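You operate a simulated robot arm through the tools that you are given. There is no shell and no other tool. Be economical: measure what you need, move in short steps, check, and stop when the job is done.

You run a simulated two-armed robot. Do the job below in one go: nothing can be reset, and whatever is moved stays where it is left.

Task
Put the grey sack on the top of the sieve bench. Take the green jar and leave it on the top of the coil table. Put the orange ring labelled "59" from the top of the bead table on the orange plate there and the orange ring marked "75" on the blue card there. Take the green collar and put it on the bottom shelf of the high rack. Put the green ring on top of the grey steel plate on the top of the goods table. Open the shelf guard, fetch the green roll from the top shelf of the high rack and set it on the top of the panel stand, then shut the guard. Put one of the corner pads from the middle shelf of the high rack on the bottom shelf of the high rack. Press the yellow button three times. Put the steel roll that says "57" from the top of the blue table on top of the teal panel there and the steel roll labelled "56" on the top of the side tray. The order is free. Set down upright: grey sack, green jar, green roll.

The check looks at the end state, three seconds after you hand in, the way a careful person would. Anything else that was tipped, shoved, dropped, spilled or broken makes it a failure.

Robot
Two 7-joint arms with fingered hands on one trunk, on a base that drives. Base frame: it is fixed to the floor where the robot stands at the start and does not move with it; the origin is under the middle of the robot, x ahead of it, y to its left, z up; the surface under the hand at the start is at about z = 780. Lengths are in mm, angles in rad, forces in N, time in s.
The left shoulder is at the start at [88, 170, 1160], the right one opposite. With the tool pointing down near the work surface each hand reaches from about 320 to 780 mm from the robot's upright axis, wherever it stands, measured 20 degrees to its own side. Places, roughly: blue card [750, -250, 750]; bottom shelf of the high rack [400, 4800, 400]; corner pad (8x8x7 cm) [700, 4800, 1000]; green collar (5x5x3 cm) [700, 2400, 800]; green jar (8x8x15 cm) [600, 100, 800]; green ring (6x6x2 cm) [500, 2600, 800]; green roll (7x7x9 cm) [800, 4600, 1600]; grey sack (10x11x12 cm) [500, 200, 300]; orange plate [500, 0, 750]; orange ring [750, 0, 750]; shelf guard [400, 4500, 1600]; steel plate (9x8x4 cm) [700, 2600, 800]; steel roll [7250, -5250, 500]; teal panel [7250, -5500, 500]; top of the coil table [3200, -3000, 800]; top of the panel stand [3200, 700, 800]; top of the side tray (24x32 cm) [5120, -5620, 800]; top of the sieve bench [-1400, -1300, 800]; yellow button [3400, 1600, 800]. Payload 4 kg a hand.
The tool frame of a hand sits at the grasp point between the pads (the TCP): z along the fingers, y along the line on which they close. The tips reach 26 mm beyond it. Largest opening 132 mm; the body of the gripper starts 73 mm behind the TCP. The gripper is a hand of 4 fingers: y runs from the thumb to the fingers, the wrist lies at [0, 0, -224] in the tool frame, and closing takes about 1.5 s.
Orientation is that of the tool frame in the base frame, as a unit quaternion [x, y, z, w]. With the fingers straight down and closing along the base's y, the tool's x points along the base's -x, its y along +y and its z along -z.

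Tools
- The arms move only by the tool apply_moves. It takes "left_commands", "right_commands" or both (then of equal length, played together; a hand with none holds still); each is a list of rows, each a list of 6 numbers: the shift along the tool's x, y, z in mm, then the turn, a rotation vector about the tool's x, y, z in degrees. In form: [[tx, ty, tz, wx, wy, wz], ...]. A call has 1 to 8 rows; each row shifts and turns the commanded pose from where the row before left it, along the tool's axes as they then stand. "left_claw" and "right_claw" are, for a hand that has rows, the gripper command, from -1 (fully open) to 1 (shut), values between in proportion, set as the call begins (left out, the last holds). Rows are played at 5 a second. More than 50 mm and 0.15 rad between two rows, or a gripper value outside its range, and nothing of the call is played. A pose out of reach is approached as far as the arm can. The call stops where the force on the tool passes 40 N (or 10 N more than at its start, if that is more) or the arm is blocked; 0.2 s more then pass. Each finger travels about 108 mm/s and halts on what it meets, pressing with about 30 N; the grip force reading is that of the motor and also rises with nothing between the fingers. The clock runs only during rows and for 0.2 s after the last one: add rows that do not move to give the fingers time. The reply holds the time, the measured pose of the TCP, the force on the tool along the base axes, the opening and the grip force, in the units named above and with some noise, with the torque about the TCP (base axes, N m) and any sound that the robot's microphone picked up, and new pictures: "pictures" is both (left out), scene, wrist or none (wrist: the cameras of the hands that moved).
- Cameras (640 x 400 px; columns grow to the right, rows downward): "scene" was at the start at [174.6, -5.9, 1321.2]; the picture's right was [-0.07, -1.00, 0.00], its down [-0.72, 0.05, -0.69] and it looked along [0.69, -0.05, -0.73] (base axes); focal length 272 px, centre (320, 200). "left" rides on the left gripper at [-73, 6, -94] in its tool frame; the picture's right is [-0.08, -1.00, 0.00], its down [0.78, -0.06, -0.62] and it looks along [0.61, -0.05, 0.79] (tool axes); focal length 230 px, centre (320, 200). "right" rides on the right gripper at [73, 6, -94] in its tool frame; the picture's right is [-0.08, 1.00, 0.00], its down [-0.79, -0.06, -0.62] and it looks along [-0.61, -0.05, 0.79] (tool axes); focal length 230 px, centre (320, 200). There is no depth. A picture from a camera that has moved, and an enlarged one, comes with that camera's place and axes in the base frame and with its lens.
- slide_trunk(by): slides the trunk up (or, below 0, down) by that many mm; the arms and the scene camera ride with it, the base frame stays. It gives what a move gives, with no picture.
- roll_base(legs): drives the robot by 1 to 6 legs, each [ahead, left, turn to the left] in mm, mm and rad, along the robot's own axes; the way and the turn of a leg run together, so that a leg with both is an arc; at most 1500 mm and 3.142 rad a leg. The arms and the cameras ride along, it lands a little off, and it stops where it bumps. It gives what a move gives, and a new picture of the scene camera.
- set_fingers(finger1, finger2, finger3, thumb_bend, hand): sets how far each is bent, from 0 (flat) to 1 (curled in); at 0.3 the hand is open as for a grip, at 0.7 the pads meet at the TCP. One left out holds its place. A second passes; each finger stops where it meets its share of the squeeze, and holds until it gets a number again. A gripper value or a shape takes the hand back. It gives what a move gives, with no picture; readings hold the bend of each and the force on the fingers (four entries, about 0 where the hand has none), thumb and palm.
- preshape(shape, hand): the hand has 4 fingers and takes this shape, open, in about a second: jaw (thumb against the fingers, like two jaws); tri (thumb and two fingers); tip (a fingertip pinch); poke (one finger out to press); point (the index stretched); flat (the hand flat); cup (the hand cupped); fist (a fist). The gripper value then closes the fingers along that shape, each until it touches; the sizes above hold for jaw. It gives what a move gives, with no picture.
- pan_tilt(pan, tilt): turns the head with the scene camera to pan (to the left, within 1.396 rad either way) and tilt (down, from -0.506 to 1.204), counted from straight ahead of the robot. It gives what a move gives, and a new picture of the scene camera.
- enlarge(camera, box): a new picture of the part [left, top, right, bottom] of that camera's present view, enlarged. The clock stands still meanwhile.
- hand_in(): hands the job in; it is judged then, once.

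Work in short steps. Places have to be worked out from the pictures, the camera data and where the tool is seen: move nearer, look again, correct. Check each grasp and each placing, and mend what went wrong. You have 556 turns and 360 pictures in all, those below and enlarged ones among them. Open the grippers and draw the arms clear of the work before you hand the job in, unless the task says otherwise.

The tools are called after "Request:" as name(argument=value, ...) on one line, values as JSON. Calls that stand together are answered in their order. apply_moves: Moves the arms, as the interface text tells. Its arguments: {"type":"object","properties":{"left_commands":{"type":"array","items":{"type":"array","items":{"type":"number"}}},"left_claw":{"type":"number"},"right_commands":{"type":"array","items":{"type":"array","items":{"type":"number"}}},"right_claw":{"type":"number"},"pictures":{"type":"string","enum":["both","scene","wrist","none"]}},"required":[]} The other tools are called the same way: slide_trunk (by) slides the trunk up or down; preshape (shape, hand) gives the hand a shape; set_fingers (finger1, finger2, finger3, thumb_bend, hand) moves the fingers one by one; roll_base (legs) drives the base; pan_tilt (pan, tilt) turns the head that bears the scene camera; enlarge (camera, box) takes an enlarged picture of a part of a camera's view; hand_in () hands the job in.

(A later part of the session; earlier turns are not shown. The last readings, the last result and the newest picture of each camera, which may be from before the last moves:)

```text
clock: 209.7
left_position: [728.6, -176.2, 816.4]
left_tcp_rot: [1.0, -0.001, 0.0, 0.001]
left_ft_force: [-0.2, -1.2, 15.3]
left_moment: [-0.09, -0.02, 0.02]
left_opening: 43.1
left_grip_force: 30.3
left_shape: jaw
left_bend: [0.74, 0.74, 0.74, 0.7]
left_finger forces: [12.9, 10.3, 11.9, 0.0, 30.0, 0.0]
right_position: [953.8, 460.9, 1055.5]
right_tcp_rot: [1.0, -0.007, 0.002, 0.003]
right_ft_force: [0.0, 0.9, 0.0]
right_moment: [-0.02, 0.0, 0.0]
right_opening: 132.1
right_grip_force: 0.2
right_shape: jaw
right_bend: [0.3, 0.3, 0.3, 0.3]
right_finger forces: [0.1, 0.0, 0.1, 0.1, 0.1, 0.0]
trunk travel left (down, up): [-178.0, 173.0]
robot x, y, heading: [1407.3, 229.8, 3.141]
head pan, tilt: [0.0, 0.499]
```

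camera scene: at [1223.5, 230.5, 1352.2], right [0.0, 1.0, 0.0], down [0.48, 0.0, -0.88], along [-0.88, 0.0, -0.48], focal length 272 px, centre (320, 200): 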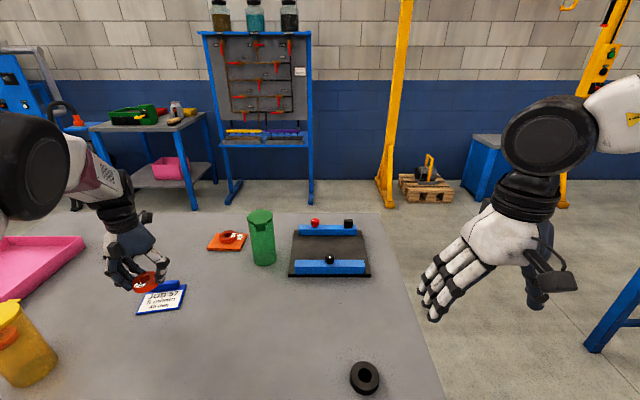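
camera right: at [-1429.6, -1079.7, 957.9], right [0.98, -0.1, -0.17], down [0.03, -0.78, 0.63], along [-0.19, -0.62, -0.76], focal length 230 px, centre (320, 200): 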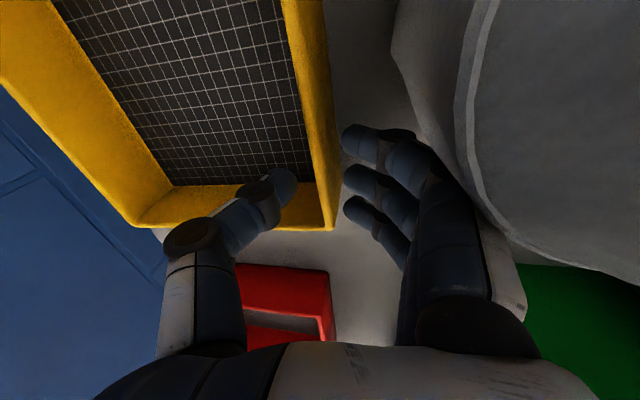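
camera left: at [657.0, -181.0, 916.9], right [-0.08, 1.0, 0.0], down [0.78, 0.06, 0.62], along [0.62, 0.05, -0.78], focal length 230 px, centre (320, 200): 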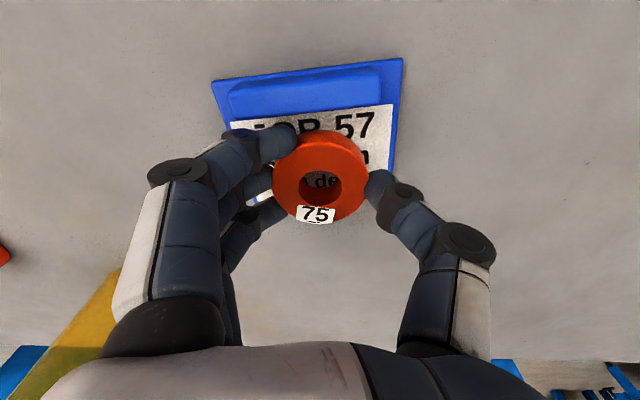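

The ring is seated on the card (15 N). I open and rise.

Request:
apply_moves(left_commands=[[0, 0, -1.5, 0, 0, 0], [0, 0, 0, 0, 0, 0], [0, 0, 0, 0, 0, 0], [0, 0, 0, 0, 0, 0]], left_claw=-0.2, pictures="none")

Request:
apply_moves(left_commands=[[0, 0, -25, 0, 0, 0], [0, 0, -45, 0, 0, 0], [0, 0, -45, 0, 0, 0], [0, 0, -45, 0, 0, 0], [0, 0, -45, 0, 0, 0]], left_claw=-1)

```text
clock: 210.7
left_position: [729.8, -177.4, 815.5]
left_tcp_rot: [1.0, -0.002, 0.002, -0.001]
left_ft_force: [0.1, 0.0, -0.3]
left_moment: [-0.01, 0.0, 0.01]
left_opening: 78.9
left_grip_force: 0.0
left_shape: jaw
left_bend: [0.71, 0.71, 0.71, 0.71]
left_finger forces: [0.3, 0.0, 0.0, 0.0, 0.1, 0.0]
right_position: [953.6, 459.8, 1054.3]
right_tcp_rot: [1.0, -0.007, 0.003, 0.003]
right_ft_force: [0.3, 0.4, -0.5]
right_moment: [0.0, -0.04, 0.04]
right_opening: 132.0
right_grip_force: 0.1
right_shape: jaw
right_bend: [0.3, 0.3, 0.3, 0.3]
right_finger forces: [0.0, 0.1, 0.0, 0.0, 0.0, 0.1]
trunk travel left (down, up): [-178.0, 173.0]
robot x, y, heading: [1400.3, 229.2, 3.141]
head pan, tilt: [0.0, 0.499]
```

```text
clock: 211.9
left_position: [729.8, -176.9, 1021.1]
left_tcp_rot: [1.0, 0.0, 0.002, 0.0]
left_ft_force: [0.5, -0.1, 0.4]
left_moment: [0.0, -0.01, 0.01]
left_opening: 131.9
left_grip_force: 0.0
left_shape: jaw
left_bend: [0.3, 0.3, 0.3, 0.3]
left_finger forces: [0.0, 0.0, 0.0, 0.0, 0.1, 0.0]
right_position: [953.6, 460.7, 1056.1]
right_tcp_rot: [1.0, -0.007, 0.004, 0.003]
right_ft_force: [-0.1, 0.8, 0.6]
right_moment: [-0.02, -0.01, 0.02]
right_opening: 131.7
right_grip_force: 0.1
right_shape: jaw
right_bend: [0.3, 0.3, 0.3, 0.3]
right_finger forces: [0.0, 0.1, 0.0, 0.0, 0.0, 0.1]
trunk travel left (down, up): [-178.0, 173.0]
robot x, y, heading: [1408.8, 233.8, 3.138]
head pan, tilt: [0.0, 0.499]
camera scene: at [1223.7, 231.1, 1352.2], right [0.0, 1.0, 0.0], down [0.48, 0.0, -0.88], along [-0.88, 0.0, -0.48], focal length 272 px, centre (320, 200)
camera left: at [654.1, -181.2, 1114.2], right [-0.08, 1.0, 0.0], down [0.78, 0.06, 0.62], along [0.62, 0.05, -0.79], focal length 230 px, centre (320, 200)
```

scene: 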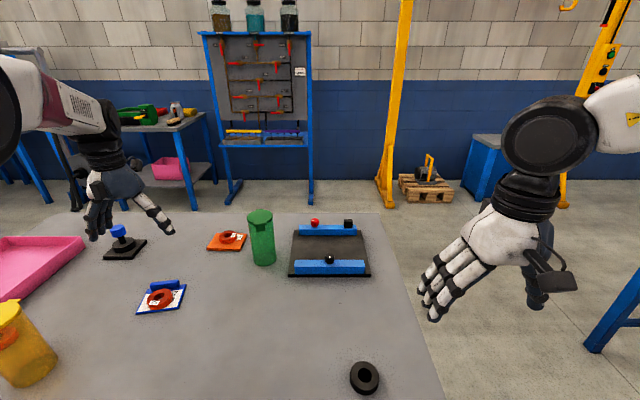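
left: 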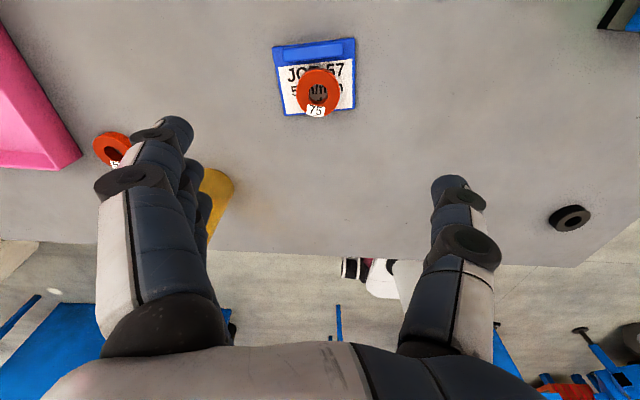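

Both orange rings are placed. For the green jar at about (565, 58), I approach from this side with the left hand tilted 45° forward; first to a pre-grasp pose.

Request:
apply_moves(left_commands=[[0, -39, 0, 0, -7.5, 0], [0, -39, 0, 0, -7.5, 0], [0, -39, 0, 0, -7.5, 0], [0, -39, 0, 0, -7.5, 0], [0, -39, 0, 0, -7.5, 0], [0, -39, 0, 0, -7.5, 0], [-7, 0, 43, 0, 0, 0], [0, 0, 0, 0, 0, 0]])

```text
clock: 213.7
left_position: [693.8, 56.5, 996.3]
left_tcp_rot: [0.924, -0.001, -0.382, 0.0]
left_ft_force: [1.2, 0.0, -1.0]
left_moment: [-0.01, 0.02, 0.0]
left_opening: 131.7
left_grip_force: 0.1
left_shape: jaw
left_bend: [0.3, 0.3, 0.3, 0.3]
left_finger forces: [0.0, 0.0, 0.0, 0.1, 0.0, 0.0]
right_position: [953.4, 460.1, 1056.5]
right_tcp_rot: [1.0, -0.006, 0.002, 0.003]
right_ft_force: [0.3, 0.5, -0.1]
right_moment: [-0.02, 0.02, 0.0]
right_opening: 131.9
right_grip_force: 0.0
right_shape: jaw
right_bend: [0.3, 0.3, 0.3, 0.3]
right_finger forces: [0.1, 0.0, 0.0, 0.0, 0.0, 0.1]
trunk travel left (down, up): [-178.0, 173.0]
robot x, y, heading: [1405.2, 229.2, 3.142]
head pan, tilt: [0.0, 0.499]
camera scene: at [1224.5, 231.1, 1352.4], right [0.0, 1.0, 0.0], down [0.48, 0.0, -0.88], along [-0.88, 0.0, -0.48], focal length 272 px, centre (320, 200)
camera left: at [706.3, 52.2, 1113.8], right [-0.05, 1.0, 0.05], down [0.99, 0.06, -0.12], along [-0.12, 0.05, -0.99], focal length 230 px, centre (320, 200)
```

scene: 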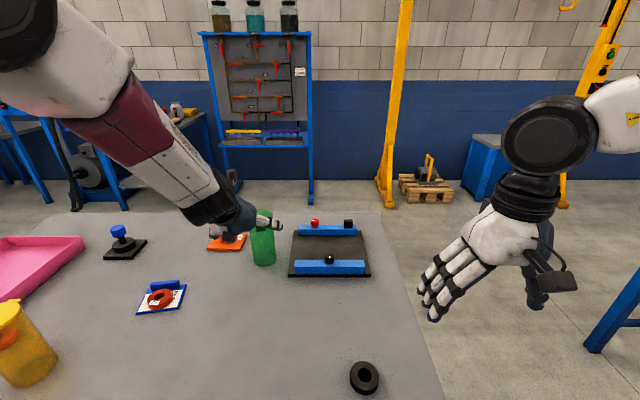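
left: 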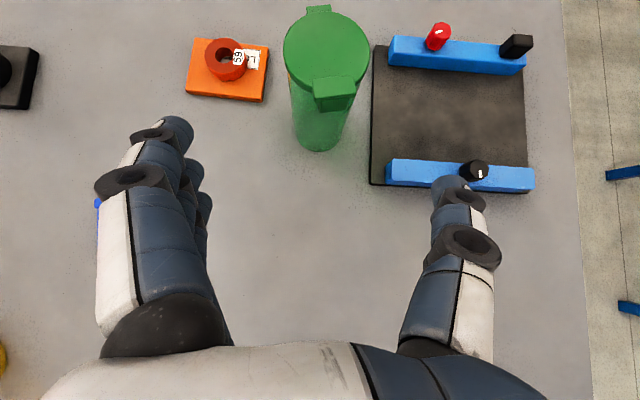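

The jar axis is at about (554, 60). The path in is clear; I advance along the tool axis.

Request:
apply_moves(left_commands=[[-2.5, -0.9, 41.7, 0, 0, 0], [-2.5, -0.9, 41.7, 0, 0, 0], [-2.5, -0.9, 41.7, 0, 0, 0], [-2.5, -0.9, 41.7, 0, 0, 0], [0, 0, 0, 0, 0, 0]], pictures="wrist")

```text
clock: 214.9
left_position: [570.0, 60.5, 884.9]
left_tcp_rot: [0.924, 0.0, -0.381, 0.001]
left_ft_force: [0.2, 0.0, -0.3]
left_moment: [0.01, -0.01, 0.01]
left_opening: 131.7
left_grip_force: 0.0
left_shape: jaw
left_bend: [0.3, 0.3, 0.3, 0.3]
left_finger forces: [0.1, 0.0, 0.0, 0.1, 0.0, 0.1]
right_position: [954.6, 460.6, 1056.8]
right_tcp_rot: [1.0, -0.006, 0.003, 0.003]
right_ft_force: [1.1, -0.4, 0.0]
right_moment: [0.0, 0.04, 0.02]
right_opening: 132.1
right_grip_force: 0.0
right_shape: jaw
right_bend: [0.3, 0.3, 0.3, 0.3]
right_finger forces: [0.0, 0.0, 0.0, 0.0, 0.0, 0.0]
trunk travel left (down, up): [-178.0, 173.0]
robot x, y, heading: [1405.4, 228.2, 3.145]
head pan, tilt: [0.0, 0.499]
camera left: at [582.2, 56.7, 1002.5], right [-0.05, 1.0, 0.05], down [0.99, 0.06, -0.12], along [-0.12, 0.05, -0.99], focal length 230 px, centre (320, 200)
```

left: 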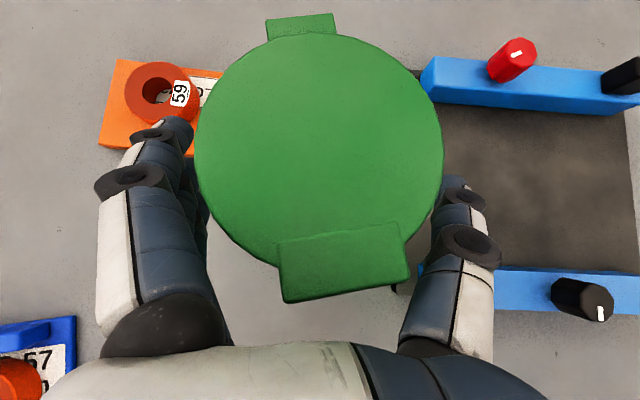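

The jar is between the fingers; I close.

Request:
apply_moves(left_commands=[[0, 0, 0, 0, 0, 0], [0, 0, 0, 0, 0, 0], [0, 0, 0, 0, 0, 0], [0, 0, 0, 0, 0, 0], [0, 0, 0, 0, 0, 0], [0, 0, 0, 0, 0, 0]], left_claw=1, pictures="none")

Request:
apply_moves(left_commands=[[-21, 0, -21, 0, 0, 0], [-21, 0, -21, 0, 0, 0], [-21, 0, -21, 0, 0, 0], [0, 0, 0, 0, 0, 0]])

```text
clock: 216.3
left_position: [570.1, 61.3, 884.6]
left_tcp_rot: [0.924, -0.001, -0.381, 0.0]
left_ft_force: [0.0, 0.0, 0.2]
left_moment: [-0.04, -0.1, 0.01]
left_opening: 64.5
left_grip_force: 30.1
left_shape: jaw
left_bend: [0.73, 0.72, 0.73, 0.7]
left_finger forces: [9.2, 8.9, 9.2, 0.0, 26.7, 0.0]
right_position: [953.1, 459.4, 1053.8]
right_tcp_rot: [1.0, -0.006, 0.003, 0.002]
right_ft_force: [-0.6, -0.4, 0.0]
right_moment: [0.0, 0.01, 0.01]
right_opening: 132.0
right_grip_force: 0.0
right_shape: jaw
right_bend: [0.3, 0.3, 0.3, 0.3]
right_finger forces: [0.0, 0.1, 0.0, 0.0, 0.1, 0.0]
trunk travel left (down, up): [-178.0, 173.0]
robot x, y, heading: [1408.4, 232.8, 3.143]
head pan, tilt: [0.0, 0.499]
```

```text
clock: 217.3
left_position: [567.3, 59.2, 972.8]
left_tcp_rot: [0.925, 0.0, -0.381, 0.0]
left_ft_force: [0.1, 0.9, -2.6]
left_moment: [0.02, -0.02, 0.04]
left_opening: 64.5
left_grip_force: 29.9
left_shape: jaw
left_bend: [0.73, 0.72, 0.73, 0.7]
left_finger forces: [8.9, 9.0, 9.0, 0.0, 26.7, 0.1]
right_position: [953.0, 460.3, 1055.5]
right_tcp_rot: [1.0, -0.006, 0.004, 0.003]
right_ft_force: [-0.5, 0.9, 0.3]
right_moment: [-0.04, -0.01, 0.02]
right_opening: 131.7
right_grip_force: 0.0
right_shape: jaw
right_bend: [0.3, 0.3, 0.3, 0.3]
right_finger forces: [0.0, 0.0, 0.0, 0.0, 0.0, 0.1]
trunk travel left (down, up): [-178.0, 173.0]
robot x, y, heading: [1407.9, 233.9, 3.143]
head pan, tilt: [0.0, 0.499]
camera scene: at [1222.1, 230.7, 1351.8], right [0.0, 1.0, 0.0], down [0.48, 0.0, -0.88], along [-0.88, 0.0, -0.48], focal length 272 px, centre (320, 200)
camera left: at [580.2, 55.9, 1090.2], right [-0.05, 1.0, 0.05], down [0.99, 0.06, -0.11], along [-0.12, 0.05, -0.99], focal length 230 px, centre (320, 200)
```

scene: 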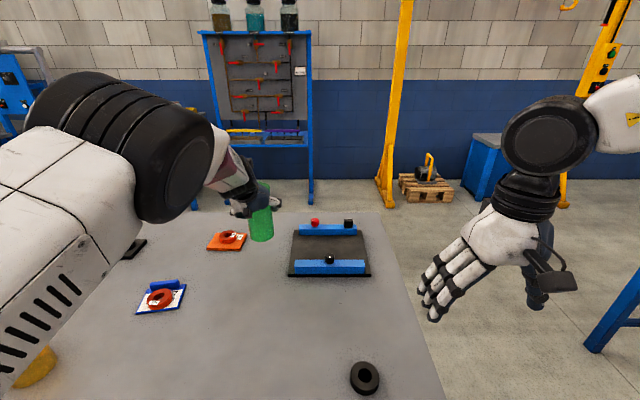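
left: 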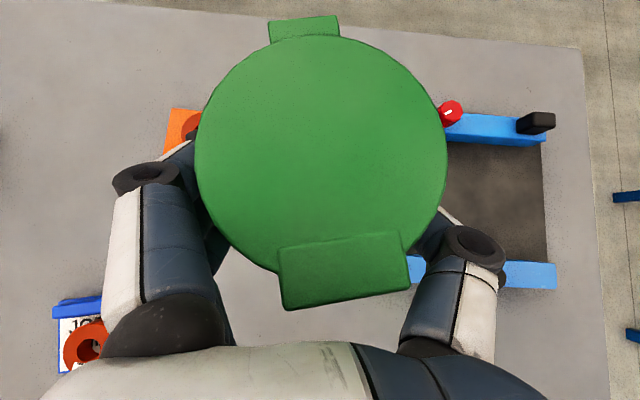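

The jar is held (2.6 N), its bottom 105 mm below the TCP. I draw it toward me and back away from the table, then turn toward the coil table.

Request:
apply_moves(left_commands=[[22.6, 0, -34, 0, 0, 0], [22.6, 0, -34, 0, 0, 0], [22.6, 0, -34, 0, 0, 0], [22.6, 0, -34, 0, 0, 0], [22.6, 0, -34, 0, 0, 0], [0, 0, 0, 0, 0, 0]], pictures="none")

Request:
roll_base(legs=[[-350, 0, 0], [0, 0, 1.57]])

```text
clock: 218.7
left_position: [768.0, 61.2, 1012.9]
left_tcp_rot: [0.925, -0.001, -0.38, 0.0]
left_ft_force: [0.0, 0.4, -2.8]
left_moment: [-0.01, -0.05, 0.0]
left_opening: 64.2
left_grip_force: 29.8
left_shape: jaw
left_bend: [0.73, 0.72, 0.73, 0.7]
left_finger forces: [8.9, 9.1, 9.1, 0.0, 26.6, 0.0]
right_position: [951.3, 459.1, 1055.3]
right_tcp_rot: [1.0, -0.006, 0.004, 0.002]
right_ft_force: [0.8, -0.1, -0.3]
right_moment: [0.01, -0.02, 0.01]
right_opening: 131.8
right_grip_force: 0.0
right_shape: jaw
right_bend: [0.3, 0.3, 0.3, 0.3]
right_finger forces: [0.1, 0.0, 0.1, 0.0, 0.1, 0.0]
trunk travel left (down, up): [-178.0, 173.0]
robot x, y, heading: [1405.9, 230.9, 3.141]
head pan, tilt: [0.0, 0.499]
```

```text
clock: 224.8
left_position: [1913.1, -408.6, 1013.3]
left_tcp_rot: [0.658, 0.65, -0.271, 0.268]
left_ft_force: [0.1, 0.4, -2.3]
left_moment: [0.01, -0.02, -0.01]
left_opening: 64.0
left_grip_force: 29.9
left_shape: jaw
left_bend: [0.73, 0.72, 0.73, 0.7]
left_finger forces: [9.0, 9.1, 9.1, 0.0, 26.5, 0.1]
right_position: [1516.5, -218.5, 1054.4]
right_tcp_rot: [0.716, 0.698, 0.004, 0.001]
right_ft_force: [-0.5, -0.2, 0.4]
right_moment: [0.01, 0.0, 0.0]
right_opening: 132.1
right_grip_force: 0.1
right_shape: jaw
right_bend: [0.3, 0.3, 0.3, 0.3]
right_finger forces: [0.1, 0.1, 0.0, 0.0, 0.1, 0.0]
trunk travel left (down, up): [-178.0, 173.0]
robot x, y, heading: [1750.8, 229.7, -1.582]
head pan, tilt: [0.0, 0.499]
camera scene: at [1749.2, 47.4, 1352.0], right [-1.0, 0.01, 0.0], down [0.01, 0.48, -0.88], along [-0.01, -0.88, -0.48], focal length 272 px, centre (320, 200)
```

scene: 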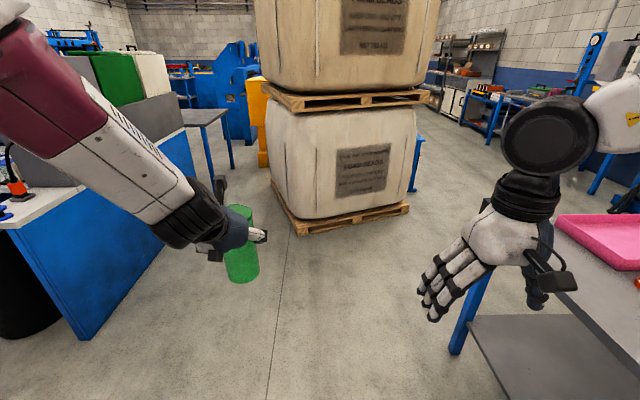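

I see the corridor between the blue counter (x≈3000) and the bag pallet (x≤2250). I stretch the right hand forward to narrow my width and drive to the corridor's mouth.

Request:
apply_moves(right_commands=[[-40, 15, 0, 0, 0, 0], [-40, 15, 0, 0, 0, 0], [-40, 15, 0, 0, 0, 0], [-40, 15, 0, 0, 0, 0]], pictures="none")

Request:
roll_base(legs=[[1000, 850, 0]])

```text
clock: 225.8
left_position: [1913.6, -407.7, 1012.3]
left_tcp_rot: [0.658, 0.649, -0.271, 0.267]
left_ft_force: [0.8, -0.4, -2.9]
left_moment: [0.07, -0.01, 0.04]
left_opening: 64.2
left_grip_force: 30.6
left_shape: jaw
left_bend: [0.73, 0.72, 0.73, 0.7]
left_finger forces: [9.0, 9.2, 9.1, 0.0, 26.4, 0.0]
right_position: [1571.8, -381.8, 1054.3]
right_tcp_rot: [0.716, 0.698, 0.004, 0.0]
right_ft_force: [-0.3, -0.4, 0.3]
right_moment: [0.02, -0.02, 0.03]
right_opening: 132.0
right_grip_force: 0.0
right_shape: jaw
right_bend: [0.3, 0.3, 0.3, 0.3]
right_finger forces: [0.0, 0.1, 0.0, 0.0, 0.0, 0.0]
trunk travel left (down, up): [-178.0, 173.0]
robot x, y, heading: [1751.2, 233.1, -1.581]
head pan, tilt: [0.0, 0.499]
```

```text
clock: 233.6
left_position: [2747.7, -1411.0, 1012.2]
left_tcp_rot: [0.657, 0.651, -0.27, 0.267]
left_ft_force: [0.4, 0.3, -2.2]
left_moment: [0.03, -0.01, 0.01]
left_opening: 64.2
left_grip_force: 30.2
left_shape: jaw
left_bend: [0.73, 0.72, 0.73, 0.7]
left_finger forces: [9.0, 9.2, 9.0, 0.1, 26.4, 0.1]
right_position: [2405.4, -1383.9, 1054.7]
right_tcp_rot: [0.714, 0.7, 0.005, -0.001]
right_ft_force: [-0.6, 0.4, 0.4]
right_moment: [0.0, 0.01, 0.01]
right_opening: 131.8
right_grip_force: 0.0
right_shape: jaw
right_bend: [0.3, 0.3, 0.3, 0.3]
right_finger forces: [0.0, 0.0, 0.0, 0.1, 0.1, 0.0]
trunk travel left (down, up): [-178.0, 173.0]
robot x, y, heading: [2582.6, -774.5, -1.578]
head pan, tilt: [0.0, 0.499]
camera scene: at [2581.3, -955.6, 1351.9], right [-1.0, 0.01, 0.0], down [0.0, 0.48, -0.88], along [-0.01, -0.88, -0.48], focal length 272 px, centre (320, 200)
```

scene: 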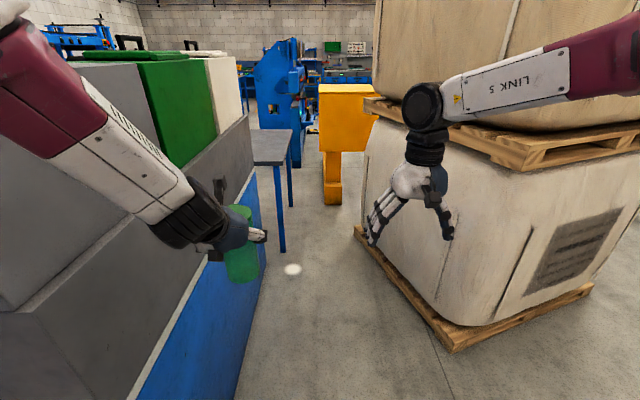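

The corridor is about 800 mm wide; the coil table begins at about (2860, -2600) past the counter. I drive 1350 mm along, keeping slightly right.

Request:
roll_base(legs=[[1350, -60, 0]])

```text
clock: 239.9
left_position: [2711.5, -2687.2, 1027.5]
left_tcp_rot: [0.65, 0.651, -0.287, 0.27]
left_ft_force: [1.1, 0.1, -2.1]
left_moment: [0.06, 0.05, -0.03]
left_opening: 64.1
left_grip_force: 29.6
left_shape: jaw
left_bend: [0.73, 0.72, 0.73, 0.7]
left_finger forces: [9.5, 9.4, 9.6, 0.0, 26.9, 0.0]
right_position: [2378.0, -2664.2, 1095.0]
right_tcp_rot: [0.708, 0.705, -0.032, 0.01]
right_ft_force: [0.4, 0.2, 0.2]
right_moment: [0.04, -0.02, 0.01]
right_opening: 131.8
right_grip_force: 0.1
right_shape: jaw
right_bend: [0.3, 0.3, 0.3, 0.3]
right_finger forces: [0.0, 0.0, 0.0, 0.0, 0.0, 0.0]
trunk travel left (down, up): [-178.0, 173.0]
robot x, y, heading: [2520.2, -2075.2, -1.577]
head pan, tilt: [0.0, 0.499]
stopped in leg 1: the robot was blocked; the commanded pose is now the measured one
camera scene: at [2551.0, -2223.6, 1357.1], right [-1.0, 0.01, 0.02], down [-0.02, 0.45, -0.89], along [-0.02, -0.89, -0.45], focal length 272 px, centre (320, 200)
```

scene: 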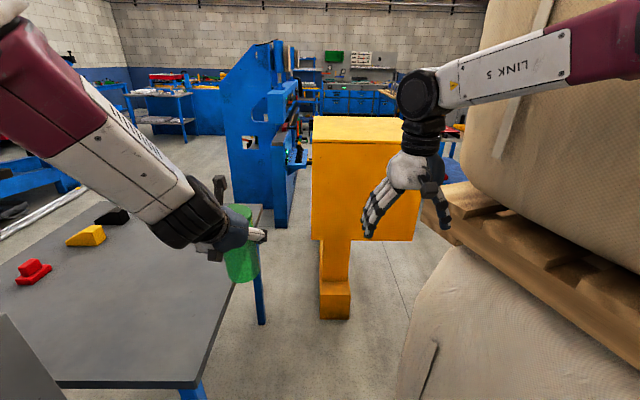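

The robot was blocked; the lean shows the right arm touching the bag stack. I back off a little and move left.

Request:
roll_base(legs=[[-80, 0, 0]])

```text
clock: 240.9
left_position: [2703.9, -2638.7, 1005.8]
left_tcp_rot: [0.655, 0.654, -0.274, 0.261]
left_ft_force: [0.0, 0.7, -2.0]
left_moment: [-0.01, 0.01, -0.02]
left_opening: 63.9
left_grip_force: 30.5
left_shape: jaw
left_bend: [0.73, 0.72, 0.73, 0.7]
left_finger forces: [9.4, 9.3, 9.3, 0.0, 26.9, 0.0]
right_position: [2370.8, -2617.5, 1061.7]
right_tcp_rot: [0.706, 0.708, -0.011, -0.006]
right_ft_force: [10.0, -3.8, -7.4]
right_moment: [0.32, 1.04, -0.05]
right_opening: 131.7
right_grip_force: 0.1
right_shape: jaw
right_bend: [0.3, 0.3, 0.3, 0.3]
right_finger forces: [0.0, 0.1, 0.1, 0.0, 0.1, 0.0]
trunk travel left (down, up): [-178.0, 173.0]
robot x, y, heading: [2523.3, -2002.7, -1.576]
head pan, tilt: [0.0, 0.499]
camera scene: at [2540.2, -2186.7, 1349.8], right [-1.0, 0.0, 0.02], down [-0.01, 0.48, -0.88], along [-0.01, -0.88, -0.48], focal length 272 px, centre (320, 200)
```

scene: 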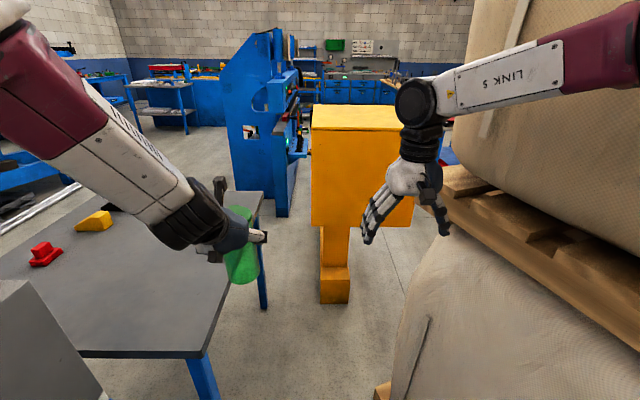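

The right hand touches the upper pallet. I shift left 70 mm.

Request:
roll_base(legs=[[0, 70, 0]])

Request:
apply_moves(right_commands=[[0, 30, -20, 0, 0, 0], [0, 30, -20, 0, 0, 0]], pictures="scene")

```text
clock: 241.6
left_position: [2704.3, -2633.8, 1011.6]
left_tcp_rot: [0.653, 0.656, -0.27, 0.266]
left_ft_force: [-0.1, 0.0, -3.5]
left_moment: [0.03, -0.01, 0.0]
left_opening: 64.2
left_grip_force: 29.8
left_shape: jaw
left_bend: [0.73, 0.72, 0.73, 0.7]
left_finger forces: [9.4, 9.5, 9.5, 0.1, 26.9, 0.1]
right_position: [2376.1, -2613.1, 1062.6]
right_tcp_rot: [0.699, 0.715, -0.013, -0.005]
right_ft_force: [-0.2, 1.0, -0.5]
right_moment: [0.01, 0.01, 0.04]
right_opening: 131.7
right_grip_force: 0.0
right_shape: jaw
right_bend: [0.3, 0.3, 0.3, 0.3]
right_finger forces: [0.1, 0.0, 0.1, 0.1, 0.1, 0.0]
trunk travel left (down, up): [-178.0, 173.0]
robot x, y, heading: [2526.5, -1997.6, -1.573]
head pan, tilt: [0.0, 0.499]
stopped in leg 1: the robot was blocked; the commanded pose is now the measured one
camera scene: at [2533.2, -2181.6, 1352.6], right [-1.0, 0.0, 0.01], down [-0.01, 0.48, -0.88], along [0.0, -0.88, -0.48], focal length 272 px, centre (320, 200)
```

scene: 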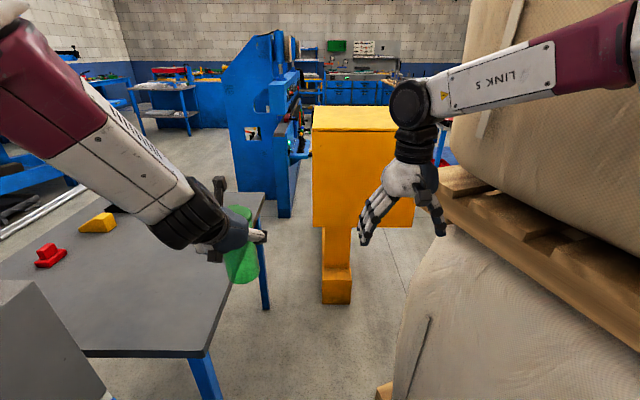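

```text
clock: 242.2
left_position: [2695.5, -2633.4, 1011.5]
left_tcp_rot: [0.654, 0.655, -0.268, 0.268]
left_ft_force: [-0.2, 0.2, -2.7]
left_moment: [0.04, 0.01, -0.01]
left_opening: 63.9
left_grip_force: 29.6
left_shape: jaw
left_bend: [0.73, 0.72, 0.73, 0.7]
left_finger forces: [9.4, 9.4, 9.4, 0.0, 26.8, 0.0]
right_position: [2427.9, -2611.8, 1099.1]
right_tcp_rot: [0.702, 0.712, -0.01, -0.004]
right_ft_force: [0.6, 0.0, -0.2]
right_moment: [0.01, 0.01, 0.0]
right_opening: 132.1
right_grip_force: 0.0
right_shape: jaw
right_bend: [0.3, 0.3, 0.3, 0.3]
right_finger forces: [0.0, 0.1, 0.1, 0.0, 0.0, 0.0]
trunk travel left (down, up): [-178.0, 173.0]
robot x, y, heading: [2526.0, -2000.0, -1.573]
head pan, tilt: [0.0, 0.499]
camera scene: at [2525.2, -2181.8, 1352.1], right [-1.0, 0.0, 0.0], down [0.0, 0.48, -0.88], along [0.0, -0.88, -0.48], focal length 272 px, centre (320, 200)
```

scene: 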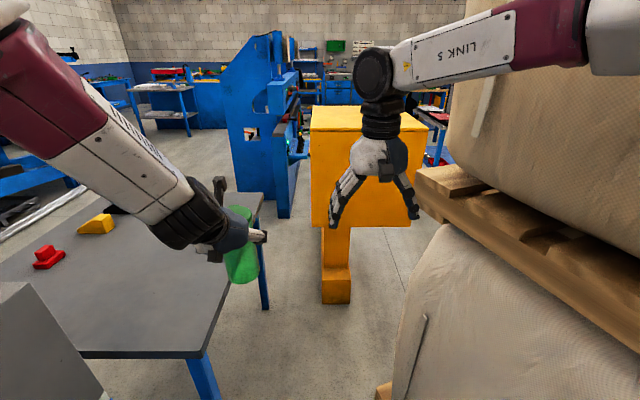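

No contact now, and the coil table's near corner (x≥2780, y from -2540 to -3280) is within the left arm's reach; its right part is free. I carry the jar over about (2880, -2740).

Request:
apply_moves(left_commands=[[-15.1, 37, 15.1, 0, 0, 0], [-15.1, 37, 15.1, 0, 0, 0], [-15.1, 37, 15.1, 0, 0, 0], [-15.1, 37, 15.1, 0, 0, 0], [-15.1, 37, 15.1, 0, 0, 0], [0, 0, 0, 0, 0, 0]])

```text
clock: 243.6
left_position: [2878.7, -2741.0, 1012.3]
left_tcp_rot: [0.655, 0.654, -0.268, 0.268]
left_ft_force: [0.3, 0.3, -2.1]
left_moment: [0.03, 0.01, 0.0]
left_opening: 63.9
left_grip_force: 29.7
left_shape: jaw
left_bend: [0.73, 0.72, 0.73, 0.7]
left_finger forces: [9.2, 9.4, 9.5, 0.0, 26.8, 0.1]
right_position: [2426.6, -2611.0, 1099.4]
right_tcp_rot: [0.702, 0.712, -0.01, -0.003]
right_ft_force: [-0.3, 0.8, -0.1]
right_moment: [0.01, -0.03, 0.01]
right_opening: 131.9
right_grip_force: 0.1
right_shape: jaw
right_bend: [0.3, 0.3, 0.3, 0.3]
right_finger forces: [0.0, 0.0, 0.0, 0.0, 0.0, 0.0]
trunk travel left (down, up): [-178.0, 173.0]
robot x, y, heading: [2520.5, -1997.0, -1.575]
head pan, tilt: [0.0, 0.499]
camera scene: at [2524.0, -2181.5, 1352.1], right [-1.0, 0.0, 0.0], down [0.0, 0.48, -0.88], along [0.0, -0.88, -0.48], focal length 272 px, centre (320, 200)
camera left: at [2882.8, -2726.3, 1129.4], right [-1.0, -0.05, 0.05], down [-0.06, 0.99, -0.11], along [-0.05, -0.11, -0.99], focal length 230 px, centre (320, 200)
```

scene: 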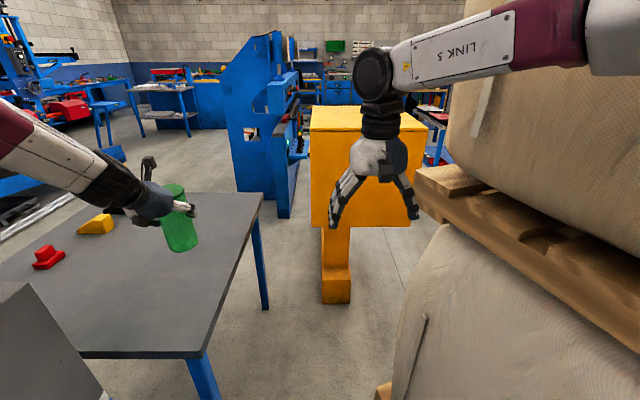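
left: 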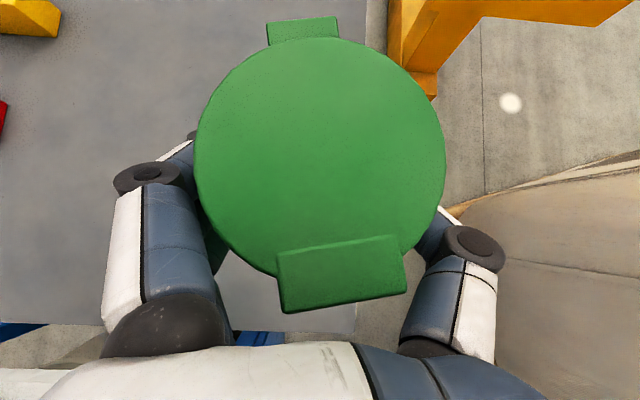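

Over the free area. I move 40 mm further in and lower 110 mm.

Request:
apply_moves(left_commands=[[19.4, 10, 19.4, 0, 0, 0], [19.4, 10, 19.4, 0, 0, 0], [19.4, 10, 19.4, 0, 0, 0], [19.4, 10, 19.4, 0, 0, 0], [0, 0, 0, 0, 0, 0]], pictures="scene")

```text
clock: 244.8
left_position: [2898.9, -2739.9, 914.3]
left_tcp_rot: [0.659, 0.648, -0.265, 0.276]
left_ft_force: [0.0, 0.7, -1.7]
left_moment: [0.01, -0.02, -0.02]
left_opening: 64.1
left_grip_force: 29.7
left_shape: jaw
left_bend: [0.73, 0.72, 0.73, 0.7]
left_finger forces: [9.4, 9.5, 9.5, 0.0, 27.1, 0.1]
right_position: [2406.9, -2606.6, 1101.7]
right_tcp_rot: [0.702, 0.712, -0.006, 0.005]
right_ft_force: [-0.3, 0.6, 0.3]
right_moment: [-0.02, -0.03, -0.02]
right_opening: 131.8
right_grip_force: 0.0
right_shape: jaw
right_bend: [0.3, 0.3, 0.3, 0.3]
right_finger forces: [0.0, 0.0, 0.0, 0.0, 0.1, 0.0]
trunk travel left (down, up): [-178.0, 173.0]
robot x, y, heading: [2524.0, -2000.5, -1.576]
head pan, tilt: [0.0, 0.499]
camera scene: at [2501.8, -2177.1, 1353.1], right [-1.0, 0.0, -0.02], down [0.02, 0.48, -0.88], along [0.01, -0.88, -0.48], focal length 272 px, centre (320, 200)
```

scene: 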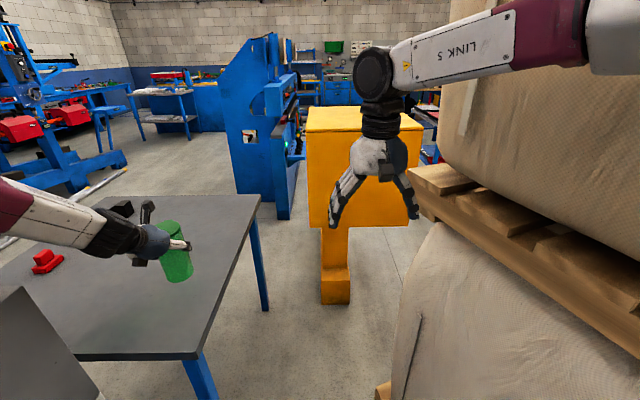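

The body leans away, so the left elbow is pressing on the counter's side. I shift the hand back by 40 mm to relieve it.

Request:
apply_moves(left_commands=[[0, -30, 0, 0, 0, 0], [0, -20, 0, 0, 0, 0], [0, 0, 0, 0, 0, 0]], pictures="scene")

```text
clock: 245.6
left_position: [2871.2, -2741.3, 899.5]
left_tcp_rot: [0.653, 0.656, -0.267, 0.267]
left_ft_force: [0.3, -0.8, -2.6]
left_moment: [0.05, 0.02, 0.02]
left_opening: 64.0
left_grip_force: 29.8
left_shape: jaw
left_bend: [0.73, 0.72, 0.73, 0.7]
left_finger forces: [9.4, 9.5, 9.6, 0.0, 26.9, 0.0]
right_position: [2428.5, -2612.4, 1097.6]
right_tcp_rot: [0.701, 0.713, -0.009, -0.004]
right_ft_force: [-0.1, -0.2, 0.6]
right_moment: [0.04, 0.0, 0.03]
right_opening: 131.9
right_grip_force: 0.1
right_shape: jaw
right_bend: [0.3, 0.3, 0.3, 0.3]
right_finger forces: [0.0, 0.0, 0.0, 0.0, 0.0, 0.0]
trunk travel left (down, up): [-178.0, 173.0]
robot x, y, heading: [2522.2, -2000.1, -1.577]
head pan, tilt: [0.0, 0.499]
camera scene: at [2525.3, -2182.9, 1351.5], right [-1.0, 0.0, 0.0], down [0.0, 0.48, -0.88], along [0.0, -0.88, -0.48], focal length 272 px, centre (320, 200)
```

scene: 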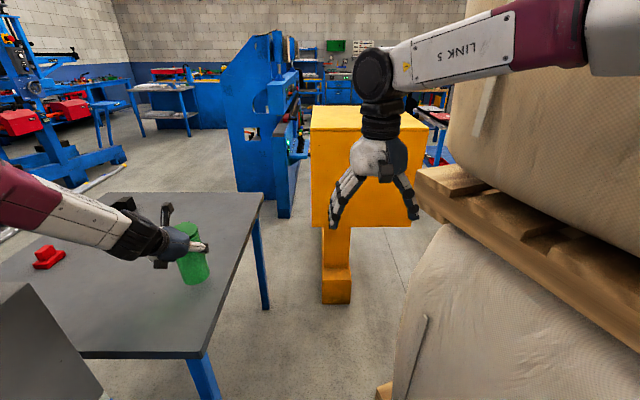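

Relieved. I lower the jar the last ~15 mm in small steps.

Request:
apply_moves(left_commands=[[4.2, 0, 4.2, 0, 0, 0], [3.5, 0, 3.5, 0, 0, 0], [0, 0, 0, 0, 0, 0]], pictures="none")

```text
clock: 246.4
left_position: [2867.8, -2740.3, 892.5]
left_tcp_rot: [0.655, 0.653, -0.269, 0.269]
left_ft_force: [1.0, -0.7, -1.9]
left_moment: [0.02, 0.02, 0.01]
left_opening: 64.0
left_grip_force: 30.4
left_shape: jaw
left_bend: [0.73, 0.72, 0.73, 0.7]
left_finger forces: [9.3, 9.4, 9.5, 0.0, 27.0, 0.0]
right_position: [2424.4, -2611.7, 1099.9]
right_tcp_rot: [0.701, 0.713, -0.009, -0.003]
right_ft_force: [-0.2, -0.1, -0.5]
right_moment: [0.01, 0.03, 0.03]
right_opening: 132.0
right_grip_force: 0.1
right_shape: jaw
right_bend: [0.3, 0.3, 0.3, 0.3]
right_finger forces: [0.0, 0.1, 0.0, 0.0, 0.1, 0.1]
trunk travel left (down, up): [-178.0, 173.0]
robot x, y, heading: [2521.5, -1998.2, -1.573]
head pan, tilt: [0.0, 0.499]
```

Request:
apply_moves(left_commands=[[3, 0, 3, 0, 0, 0], [2, 0, 2, 0, 0, 0], [0, 0, 0, 0, 0, 0]], pictures="none")

```text
clock: 247.2
left_position: [2865.6, -2739.3, 887.3]
left_tcp_rot: [0.655, 0.653, -0.267, 0.27]
left_ft_force: [0.1, 0.2, -2.4]
left_moment: [-0.01, -0.03, 0.01]
left_opening: 63.7
left_grip_force: 29.9
left_shape: jaw
left_bend: [0.73, 0.72, 0.73, 0.7]
left_finger forces: [9.2, 9.4, 9.6, 0.1, 27.0, 0.0]
right_position: [2421.9, -2610.5, 1099.6]
right_tcp_rot: [0.702, 0.712, -0.007, -0.001]
right_ft_force: [-0.6, 0.7, -0.3]
right_moment: [-0.02, -0.01, -0.01]
right_opening: 131.9
right_grip_force: 0.2
right_shape: jaw
right_bend: [0.3, 0.3, 0.3, 0.3]
right_finger forces: [0.0, 0.0, 0.1, 0.0, 0.1, 0.0]
trunk travel left (down, up): [-178.0, 173.0]
robot x, y, heading: [2522.0, -1999.2, -1.576]
head pan, tilt: [0.0, 0.499]
```

Request:
apply_moves(left_commands=[[2.5, -3, 2.5, 0, 0, 0], [2, 0, 2, 0, 0, 0], [0, 0, 0, 0, 0, 0]], pictures="none")

```text
clock: 248.0
left_position: [2862.9, -2739.9, 880.1]
left_tcp_rot: [0.655, 0.654, -0.267, 0.271]
left_ft_force: [-0.1, 0.5, -2.2]
left_moment: [0.05, 0.01, 0.02]
left_opening: 64.2
left_grip_force: 30.2
left_shape: jaw
left_bend: [0.73, 0.72, 0.73, 0.7]
left_finger forces: [9.3, 9.5, 9.7, 0.0, 26.9, 0.0]
right_position: [2422.1, -2608.9, 1099.6]
right_tcp_rot: [0.701, 0.713, -0.008, -0.002]
right_ft_force: [-0.2, 0.7, 0.0]
right_moment: [-0.01, -0.03, 0.01]
right_opening: 131.9
right_grip_force: 0.0
right_shape: jaw
right_bend: [0.3, 0.3, 0.3, 0.3]
right_finger forces: [0.1, 0.0, 0.1, 0.0, 0.1, 0.1]
trunk travel left (down, up): [-178.0, 173.0]
robot x, y, heading: [2525.5, -1993.4, -1.574]
head pan, tilt: [0.0, 0.499]
```

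Request:
apply_moves(left_commands=[[2.5, 0, 2.5, 0, 0, 0], [2.5, 0, 2.5, 0, 0, 0], [2.5, 0, 2.5, 0, 0, 0], [0, 0, 0, 0, 0, 0]], pictures="none")

```text
clock: 249.0
left_position: [2859.9, -2739.7, 870.7]
left_tcp_rot: [0.655, 0.653, -0.266, 0.272]
left_ft_force: [-0.9, 0.4, -3.3]
left_moment: [0.05, 0.02, -0.03]
left_opening: 63.7
left_grip_force: 29.1
left_shape: jaw
left_bend: [0.73, 0.72, 0.73, 0.7]
left_finger forces: [9.3, 9.5, 9.5, 0.0, 26.9, 0.1]
right_position: [2419.3, -2608.1, 1100.4]
right_tcp_rot: [0.701, 0.713, -0.008, 0.0]
right_ft_force: [-0.1, 0.8, -0.2]
right_moment: [0.03, 0.01, -0.02]
right_opening: 131.9
right_grip_force: 0.0
right_shape: jaw
right_bend: [0.3, 0.3, 0.3, 0.3]
right_finger forces: [0.0, 0.1, 0.0, 0.1, 0.0, 0.0]
trunk travel left (down, up): [-178.0, 173.0]
robot x, y, heading: [2522.9, -1999.9, -1.569]
head pan, tilt: [0.0, 0.499]
```

Request:
enlarge(camera="scene", box=[120, 180, 280, 300])

```text
3.33 times, centred on (200, 240) of scene
camera zoom: at [2514.9, -2179.3, 1352.4], right [-1.0, 0.0, -0.01], down [0.01, 0.48, -0.88], along [0.0, -0.88, -0.48], focal length 907 px, centre (720, 67)
```

zoom: 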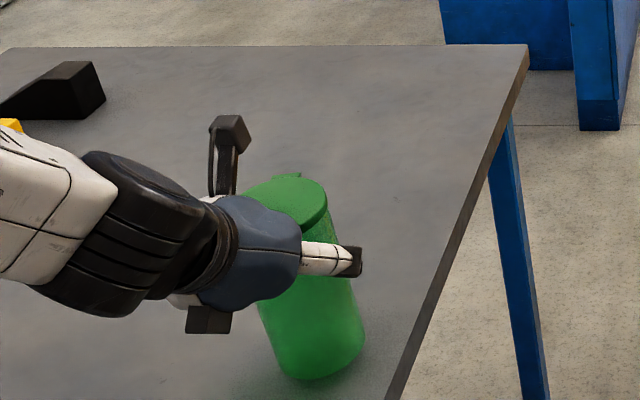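

Very close to the surface. I continue in small steps.

Request:
apply_moves(left_commands=[[2.5, 1, 2.5, 0, 0, 0], [2, 1, 2, 0, 0, 0], [2, 1, 2, 0, 0, 0], [0, 0, 0, 0, 0, 0]], pictures="none")

```text
clock: 250.0
left_position: [2860.2, -2739.4, 862.2]
left_tcp_rot: [0.656, 0.652, -0.266, 0.272]
left_ft_force: [0.9, 0.6, -3.5]
left_moment: [0.02, -0.02, -0.01]
left_opening: 64.0
left_grip_force: 30.0
left_shape: jaw
left_bend: [0.73, 0.72, 0.73, 0.7]
left_finger forces: [9.3, 9.4, 9.4, 0.1, 27.0, 0.1]
right_position: [2416.2, -2610.5, 1100.4]
right_tcp_rot: [0.701, 0.713, -0.007, 0.002]
right_ft_force: [-0.2, 0.0, -0.8]
right_moment: [-0.03, -0.03, 0.02]
right_opening: 131.9
right_grip_force: 0.1
right_shape: jaw
right_bend: [0.3, 0.3, 0.3, 0.3]
right_finger forces: [0.0, 0.0, 0.0, 0.0, 0.0, 0.1]
trunk travel left (down, up): [-178.0, 173.0]
robot x, y, heading: [2525.5, -1996.4, -1.569]
head pan, tilt: [0.0, 0.499]
```

Request:
apply_moves(left_commands=[[2.5, 1, 2.5, 0, 0, 0], [2.5, 1, 2.5, 0, 0, 0], [2, 1, 2, 0, 0, 0], [2, 0, 2, 0, 0, 0], [0, 0, 0, 0, 0, 0]], pictures="none")

```text
clock: 251.2
left_position: [2860.9, -2740.7, 854.8]
left_tcp_rot: [0.657, 0.649, -0.266, 0.275]
left_ft_force: [1.2, -3.6, 11.7]
left_moment: [-0.03, -0.02, 0.0]
left_opening: 63.5
left_grip_force: 30.1
left_shape: jaw
left_bend: [0.73, 0.72, 0.73, 0.7]
left_finger forces: [11.8, 9.7, 10.2, 0.0, 28.3, 0.0]
right_position: [2410.3, -2606.4, 1101.4]
right_tcp_rot: [0.702, 0.713, -0.005, 0.004]
right_ft_force: [0.1, 0.4, -0.4]
right_moment: [0.0, 0.02, 0.01]
right_opening: 131.9
right_grip_force: 0.1
right_shape: jaw
right_bend: [0.3, 0.3, 0.3, 0.3]
right_finger forces: [0.0, 0.0, 0.1, 0.1, 0.0, 0.0]
trunk travel left (down, up): [-178.0, 173.0]
robot x, y, heading: [2521.8, -2002.5, -1.571]
head pan, tilt: [0.0, 0.499]
```

Touchdown (12 N; table at z≈750). I open the hand and retreat along the tool axis.

Request:
apply_moves(left_commands=[[0, 0, 0, 0, 0, 0], [0, 0, 0, 0, 0, 0], [0, 0, 0, 0, 0, 0], [0, 0, 0, 0, 0, 0]], left_claw=-1, pictures="wrist")

```text
clock: 252.2
left_position: [2860.2, -2737.3, 850.0]
left_tcp_rot: [0.658, 0.65, -0.265, 0.273]
left_ft_force: [0.2, 0.1, -0.2]
left_moment: [0.04, 0.01, 0.02]
left_opening: 132.1
left_grip_force: 0.1
left_shape: jaw
left_bend: [0.3, 0.3, 0.3, 0.3]
left_finger forces: [0.0, 0.0, 0.0, 0.1, 0.0, 0.1]
right_position: [2412.2, -2607.3, 1099.9]
right_tcp_rot: [0.702, 0.713, -0.004, 0.002]
right_ft_force: [-0.1, 0.3, -1.1]
right_moment: [0.01, 0.01, 0.0]
right_opening: 132.1
right_grip_force: 0.1
right_shape: jaw
right_bend: [0.3, 0.3, 0.3, 0.3]
right_finger forces: [0.0, 0.0, 0.0, 0.0, 0.1, 0.0]
trunk travel left (down, up): [-178.0, 173.0]
robot x, y, heading: [2526.0, -1997.1, -1.572]
head pan, tilt: [0.0, 0.499]
camera left: at [2861.8, -2723.1, 968.8], right [-1.0, -0.05, 0.04], down [-0.05, 0.99, -0.11], along [-0.03, -0.12, -0.99], focal length 230 px, centre (320, 200)
```

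left: 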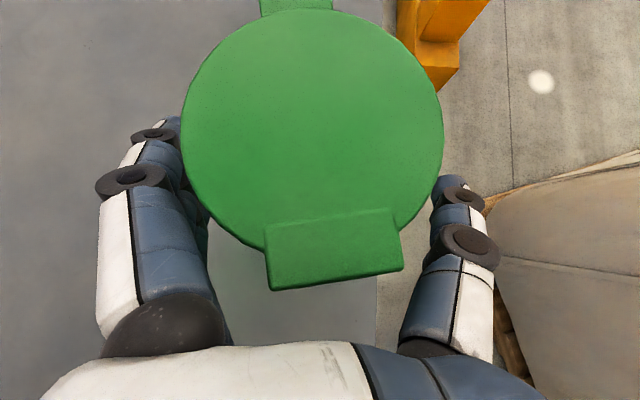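

The jar stands free, ~30 mm inside the table edge. I withdraw.

Request:
apply_moves(left_commands=[[0, 0, -25, 0, 0, 0], [0, 0, -35, 0, 0, 0], [0, 0, -40, 0, 0, 0], [0, 0, -40, 0, 0, 0], [-20, -30, -20, 0, 0, 0], [-20, -30, -20, 0, 0, 0], [-20, -30, -20, 0, 0, 0], [0, -30, 0, 0, 0, 0]], pictures="scene")

```text
clock: 254.0
left_position: [2753.2, -2642.4, 1028.4]
left_tcp_rot: [0.655, 0.654, -0.268, 0.268]
left_ft_force: [-0.2, 0.5, 0.2]
left_moment: [0.0, -0.02, 0.03]
left_opening: 132.0
left_grip_force: 0.1
left_shape: jaw
left_bend: [0.3, 0.3, 0.3, 0.3]
left_finger forces: [0.0, 0.0, 0.0, 0.0, 0.0, 0.0]
right_position: [2426.0, -2611.7, 1098.8]
right_tcp_rot: [0.702, 0.713, -0.008, -0.003]
right_ft_force: [0.4, 0.0, -0.1]
right_moment: [0.03, -0.06, 0.0]
right_opening: 131.8
right_grip_force: 0.1
right_shape: jaw
right_bend: [0.3, 0.3, 0.3, 0.3]
right_finger forces: [0.0, 0.0, 0.1, 0.1, 0.0, 0.0]
trunk travel left (down, up): [-178.0, 173.0]
robot x, y, heading: [2521.4, -1998.6, -1.572]
head pan, tilt: [0.0, 0.499]
camera scene: at [2522.7, -2182.8, 1351.8], right [-1.0, 0.0, 0.0], down [0.0, 0.48, -0.88], along [0.0, -0.88, -0.48], focal length 272 px, centre (320, 200)
```

scene: 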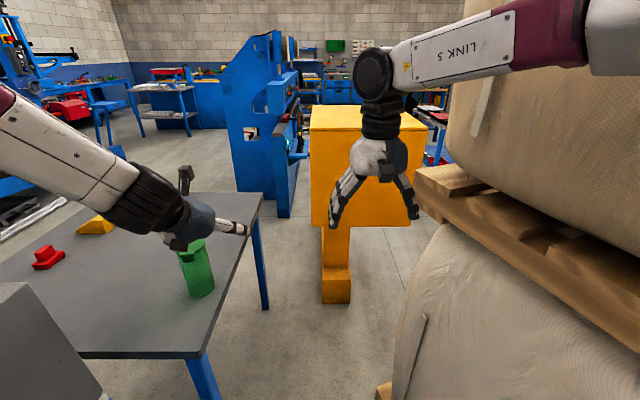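

The jar stands upright on the coil table. Next are the steel rolls at the blue table (7250, -5300). The way south is narrow here, so I reverse out of the corridor and go round the counter.

Request:
roll_base(legs=[[-1000, 0, 0], [-550, -260, 0], [0, 0, 1.57]])

```text
clock: 266.0
left_position: [2896.3, -217.7, 1029.8]
left_tcp_rot: [-0.005, 0.925, 0.002, 0.379]
left_ft_force: [-0.3, 0.6, 0.6]
left_moment: [-0.02, 0.0, 0.0]
left_opening: 131.9
left_grip_force: 0.1
left_shape: jaw
left_bend: [0.3, 0.3, 0.3, 0.3]
left_finger forces: [0.1, 0.1, 0.0, 0.0, 0.0, 0.1]
right_position: [2867.6, -543.7, 1098.9]
right_tcp_rot: [-0.013, 1.0, -0.009, 0.004]
right_ft_force: [-0.3, 0.1, 0.1]
right_moment: [0.01, -0.01, 0.01]
right_opening: 131.8
right_grip_force: 0.0
right_shape: jaw
right_bend: [0.3, 0.3, 0.3, 0.3]
right_finger forces: [0.1, 0.0, 0.0, 0.0, 0.0, 0.1]
trunk travel left (down, up): [-178.0, 173.0]
robot x, y, heading: [2254.4, -453.0, 0.008]
head pan, tilt: [0.0, 0.499]
camera scene: at [2437.9, -450.9, 1352.0], right [0.01, -1.0, 0.0], down [-0.48, 0.0, -0.88], along [0.88, 0.01, -0.48], focal length 272 px, centre (320, 200)
```

scene: 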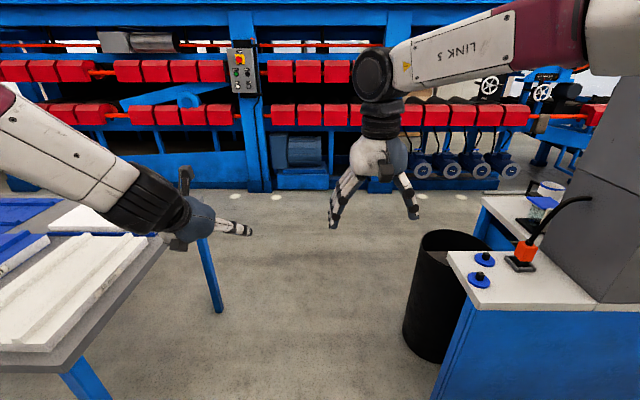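

The passage between the packages table (y≥90) and the counter (y≤-850) is open. I drive east through it and turn south.

Request:
roll_base(legs=[[1400, 70, 0], [420, 0, 0], [0, 0, -1.57]])

```text
clock: 279.0
left_position: [4302.0, -1009.8, 1029.3]
left_tcp_rot: [0.653, 0.656, -0.268, 0.267]
left_ft_force: [0.6, 0.2, 0.1]
left_moment: [0.04, 0.01, 0.02]
left_opening: 132.2
left_grip_force: 0.1
left_shape: jaw
left_bend: [0.3, 0.3, 0.3, 0.3]
left_finger forces: [0.0, 0.0, 0.0, 0.1, 0.1, 0.1]
right_position: [3973.5, -979.7, 1099.5]
right_tcp_rot: [0.699, 0.715, -0.009, -0.004]
right_ft_force: [-0.7, 0.3, -0.1]
right_moment: [-0.01, 0.0, 0.03]
right_opening: 132.0
right_grip_force: 0.0
right_shape: jaw
right_bend: [0.3, 0.3, 0.3, 0.3]
right_finger forces: [0.0, 0.0, 0.0, 0.0, 0.0, 0.0]
trunk travel left (down, up): [-178.0, 173.0]
robot x, y, heading: [4070.4, -368.9, -1.562]
head pan, tilt: [0.0, 0.499]
camera scene: at [4069.4, -550.7, 1352.0], right [-1.0, -0.01, 0.0], down [0.0, 0.48, -0.88], along [0.0, -0.88, -0.48], focal length 272 px, centre (320, 200)
```

scene: 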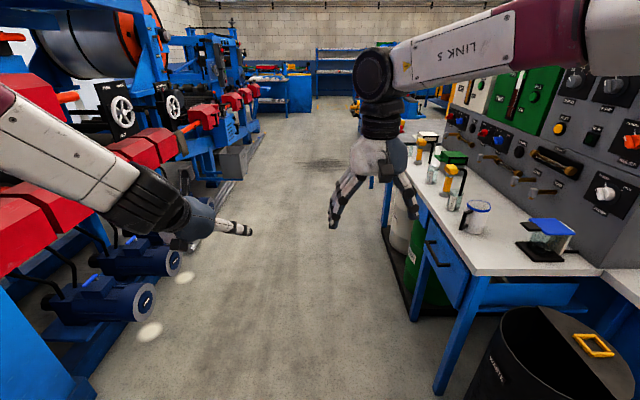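

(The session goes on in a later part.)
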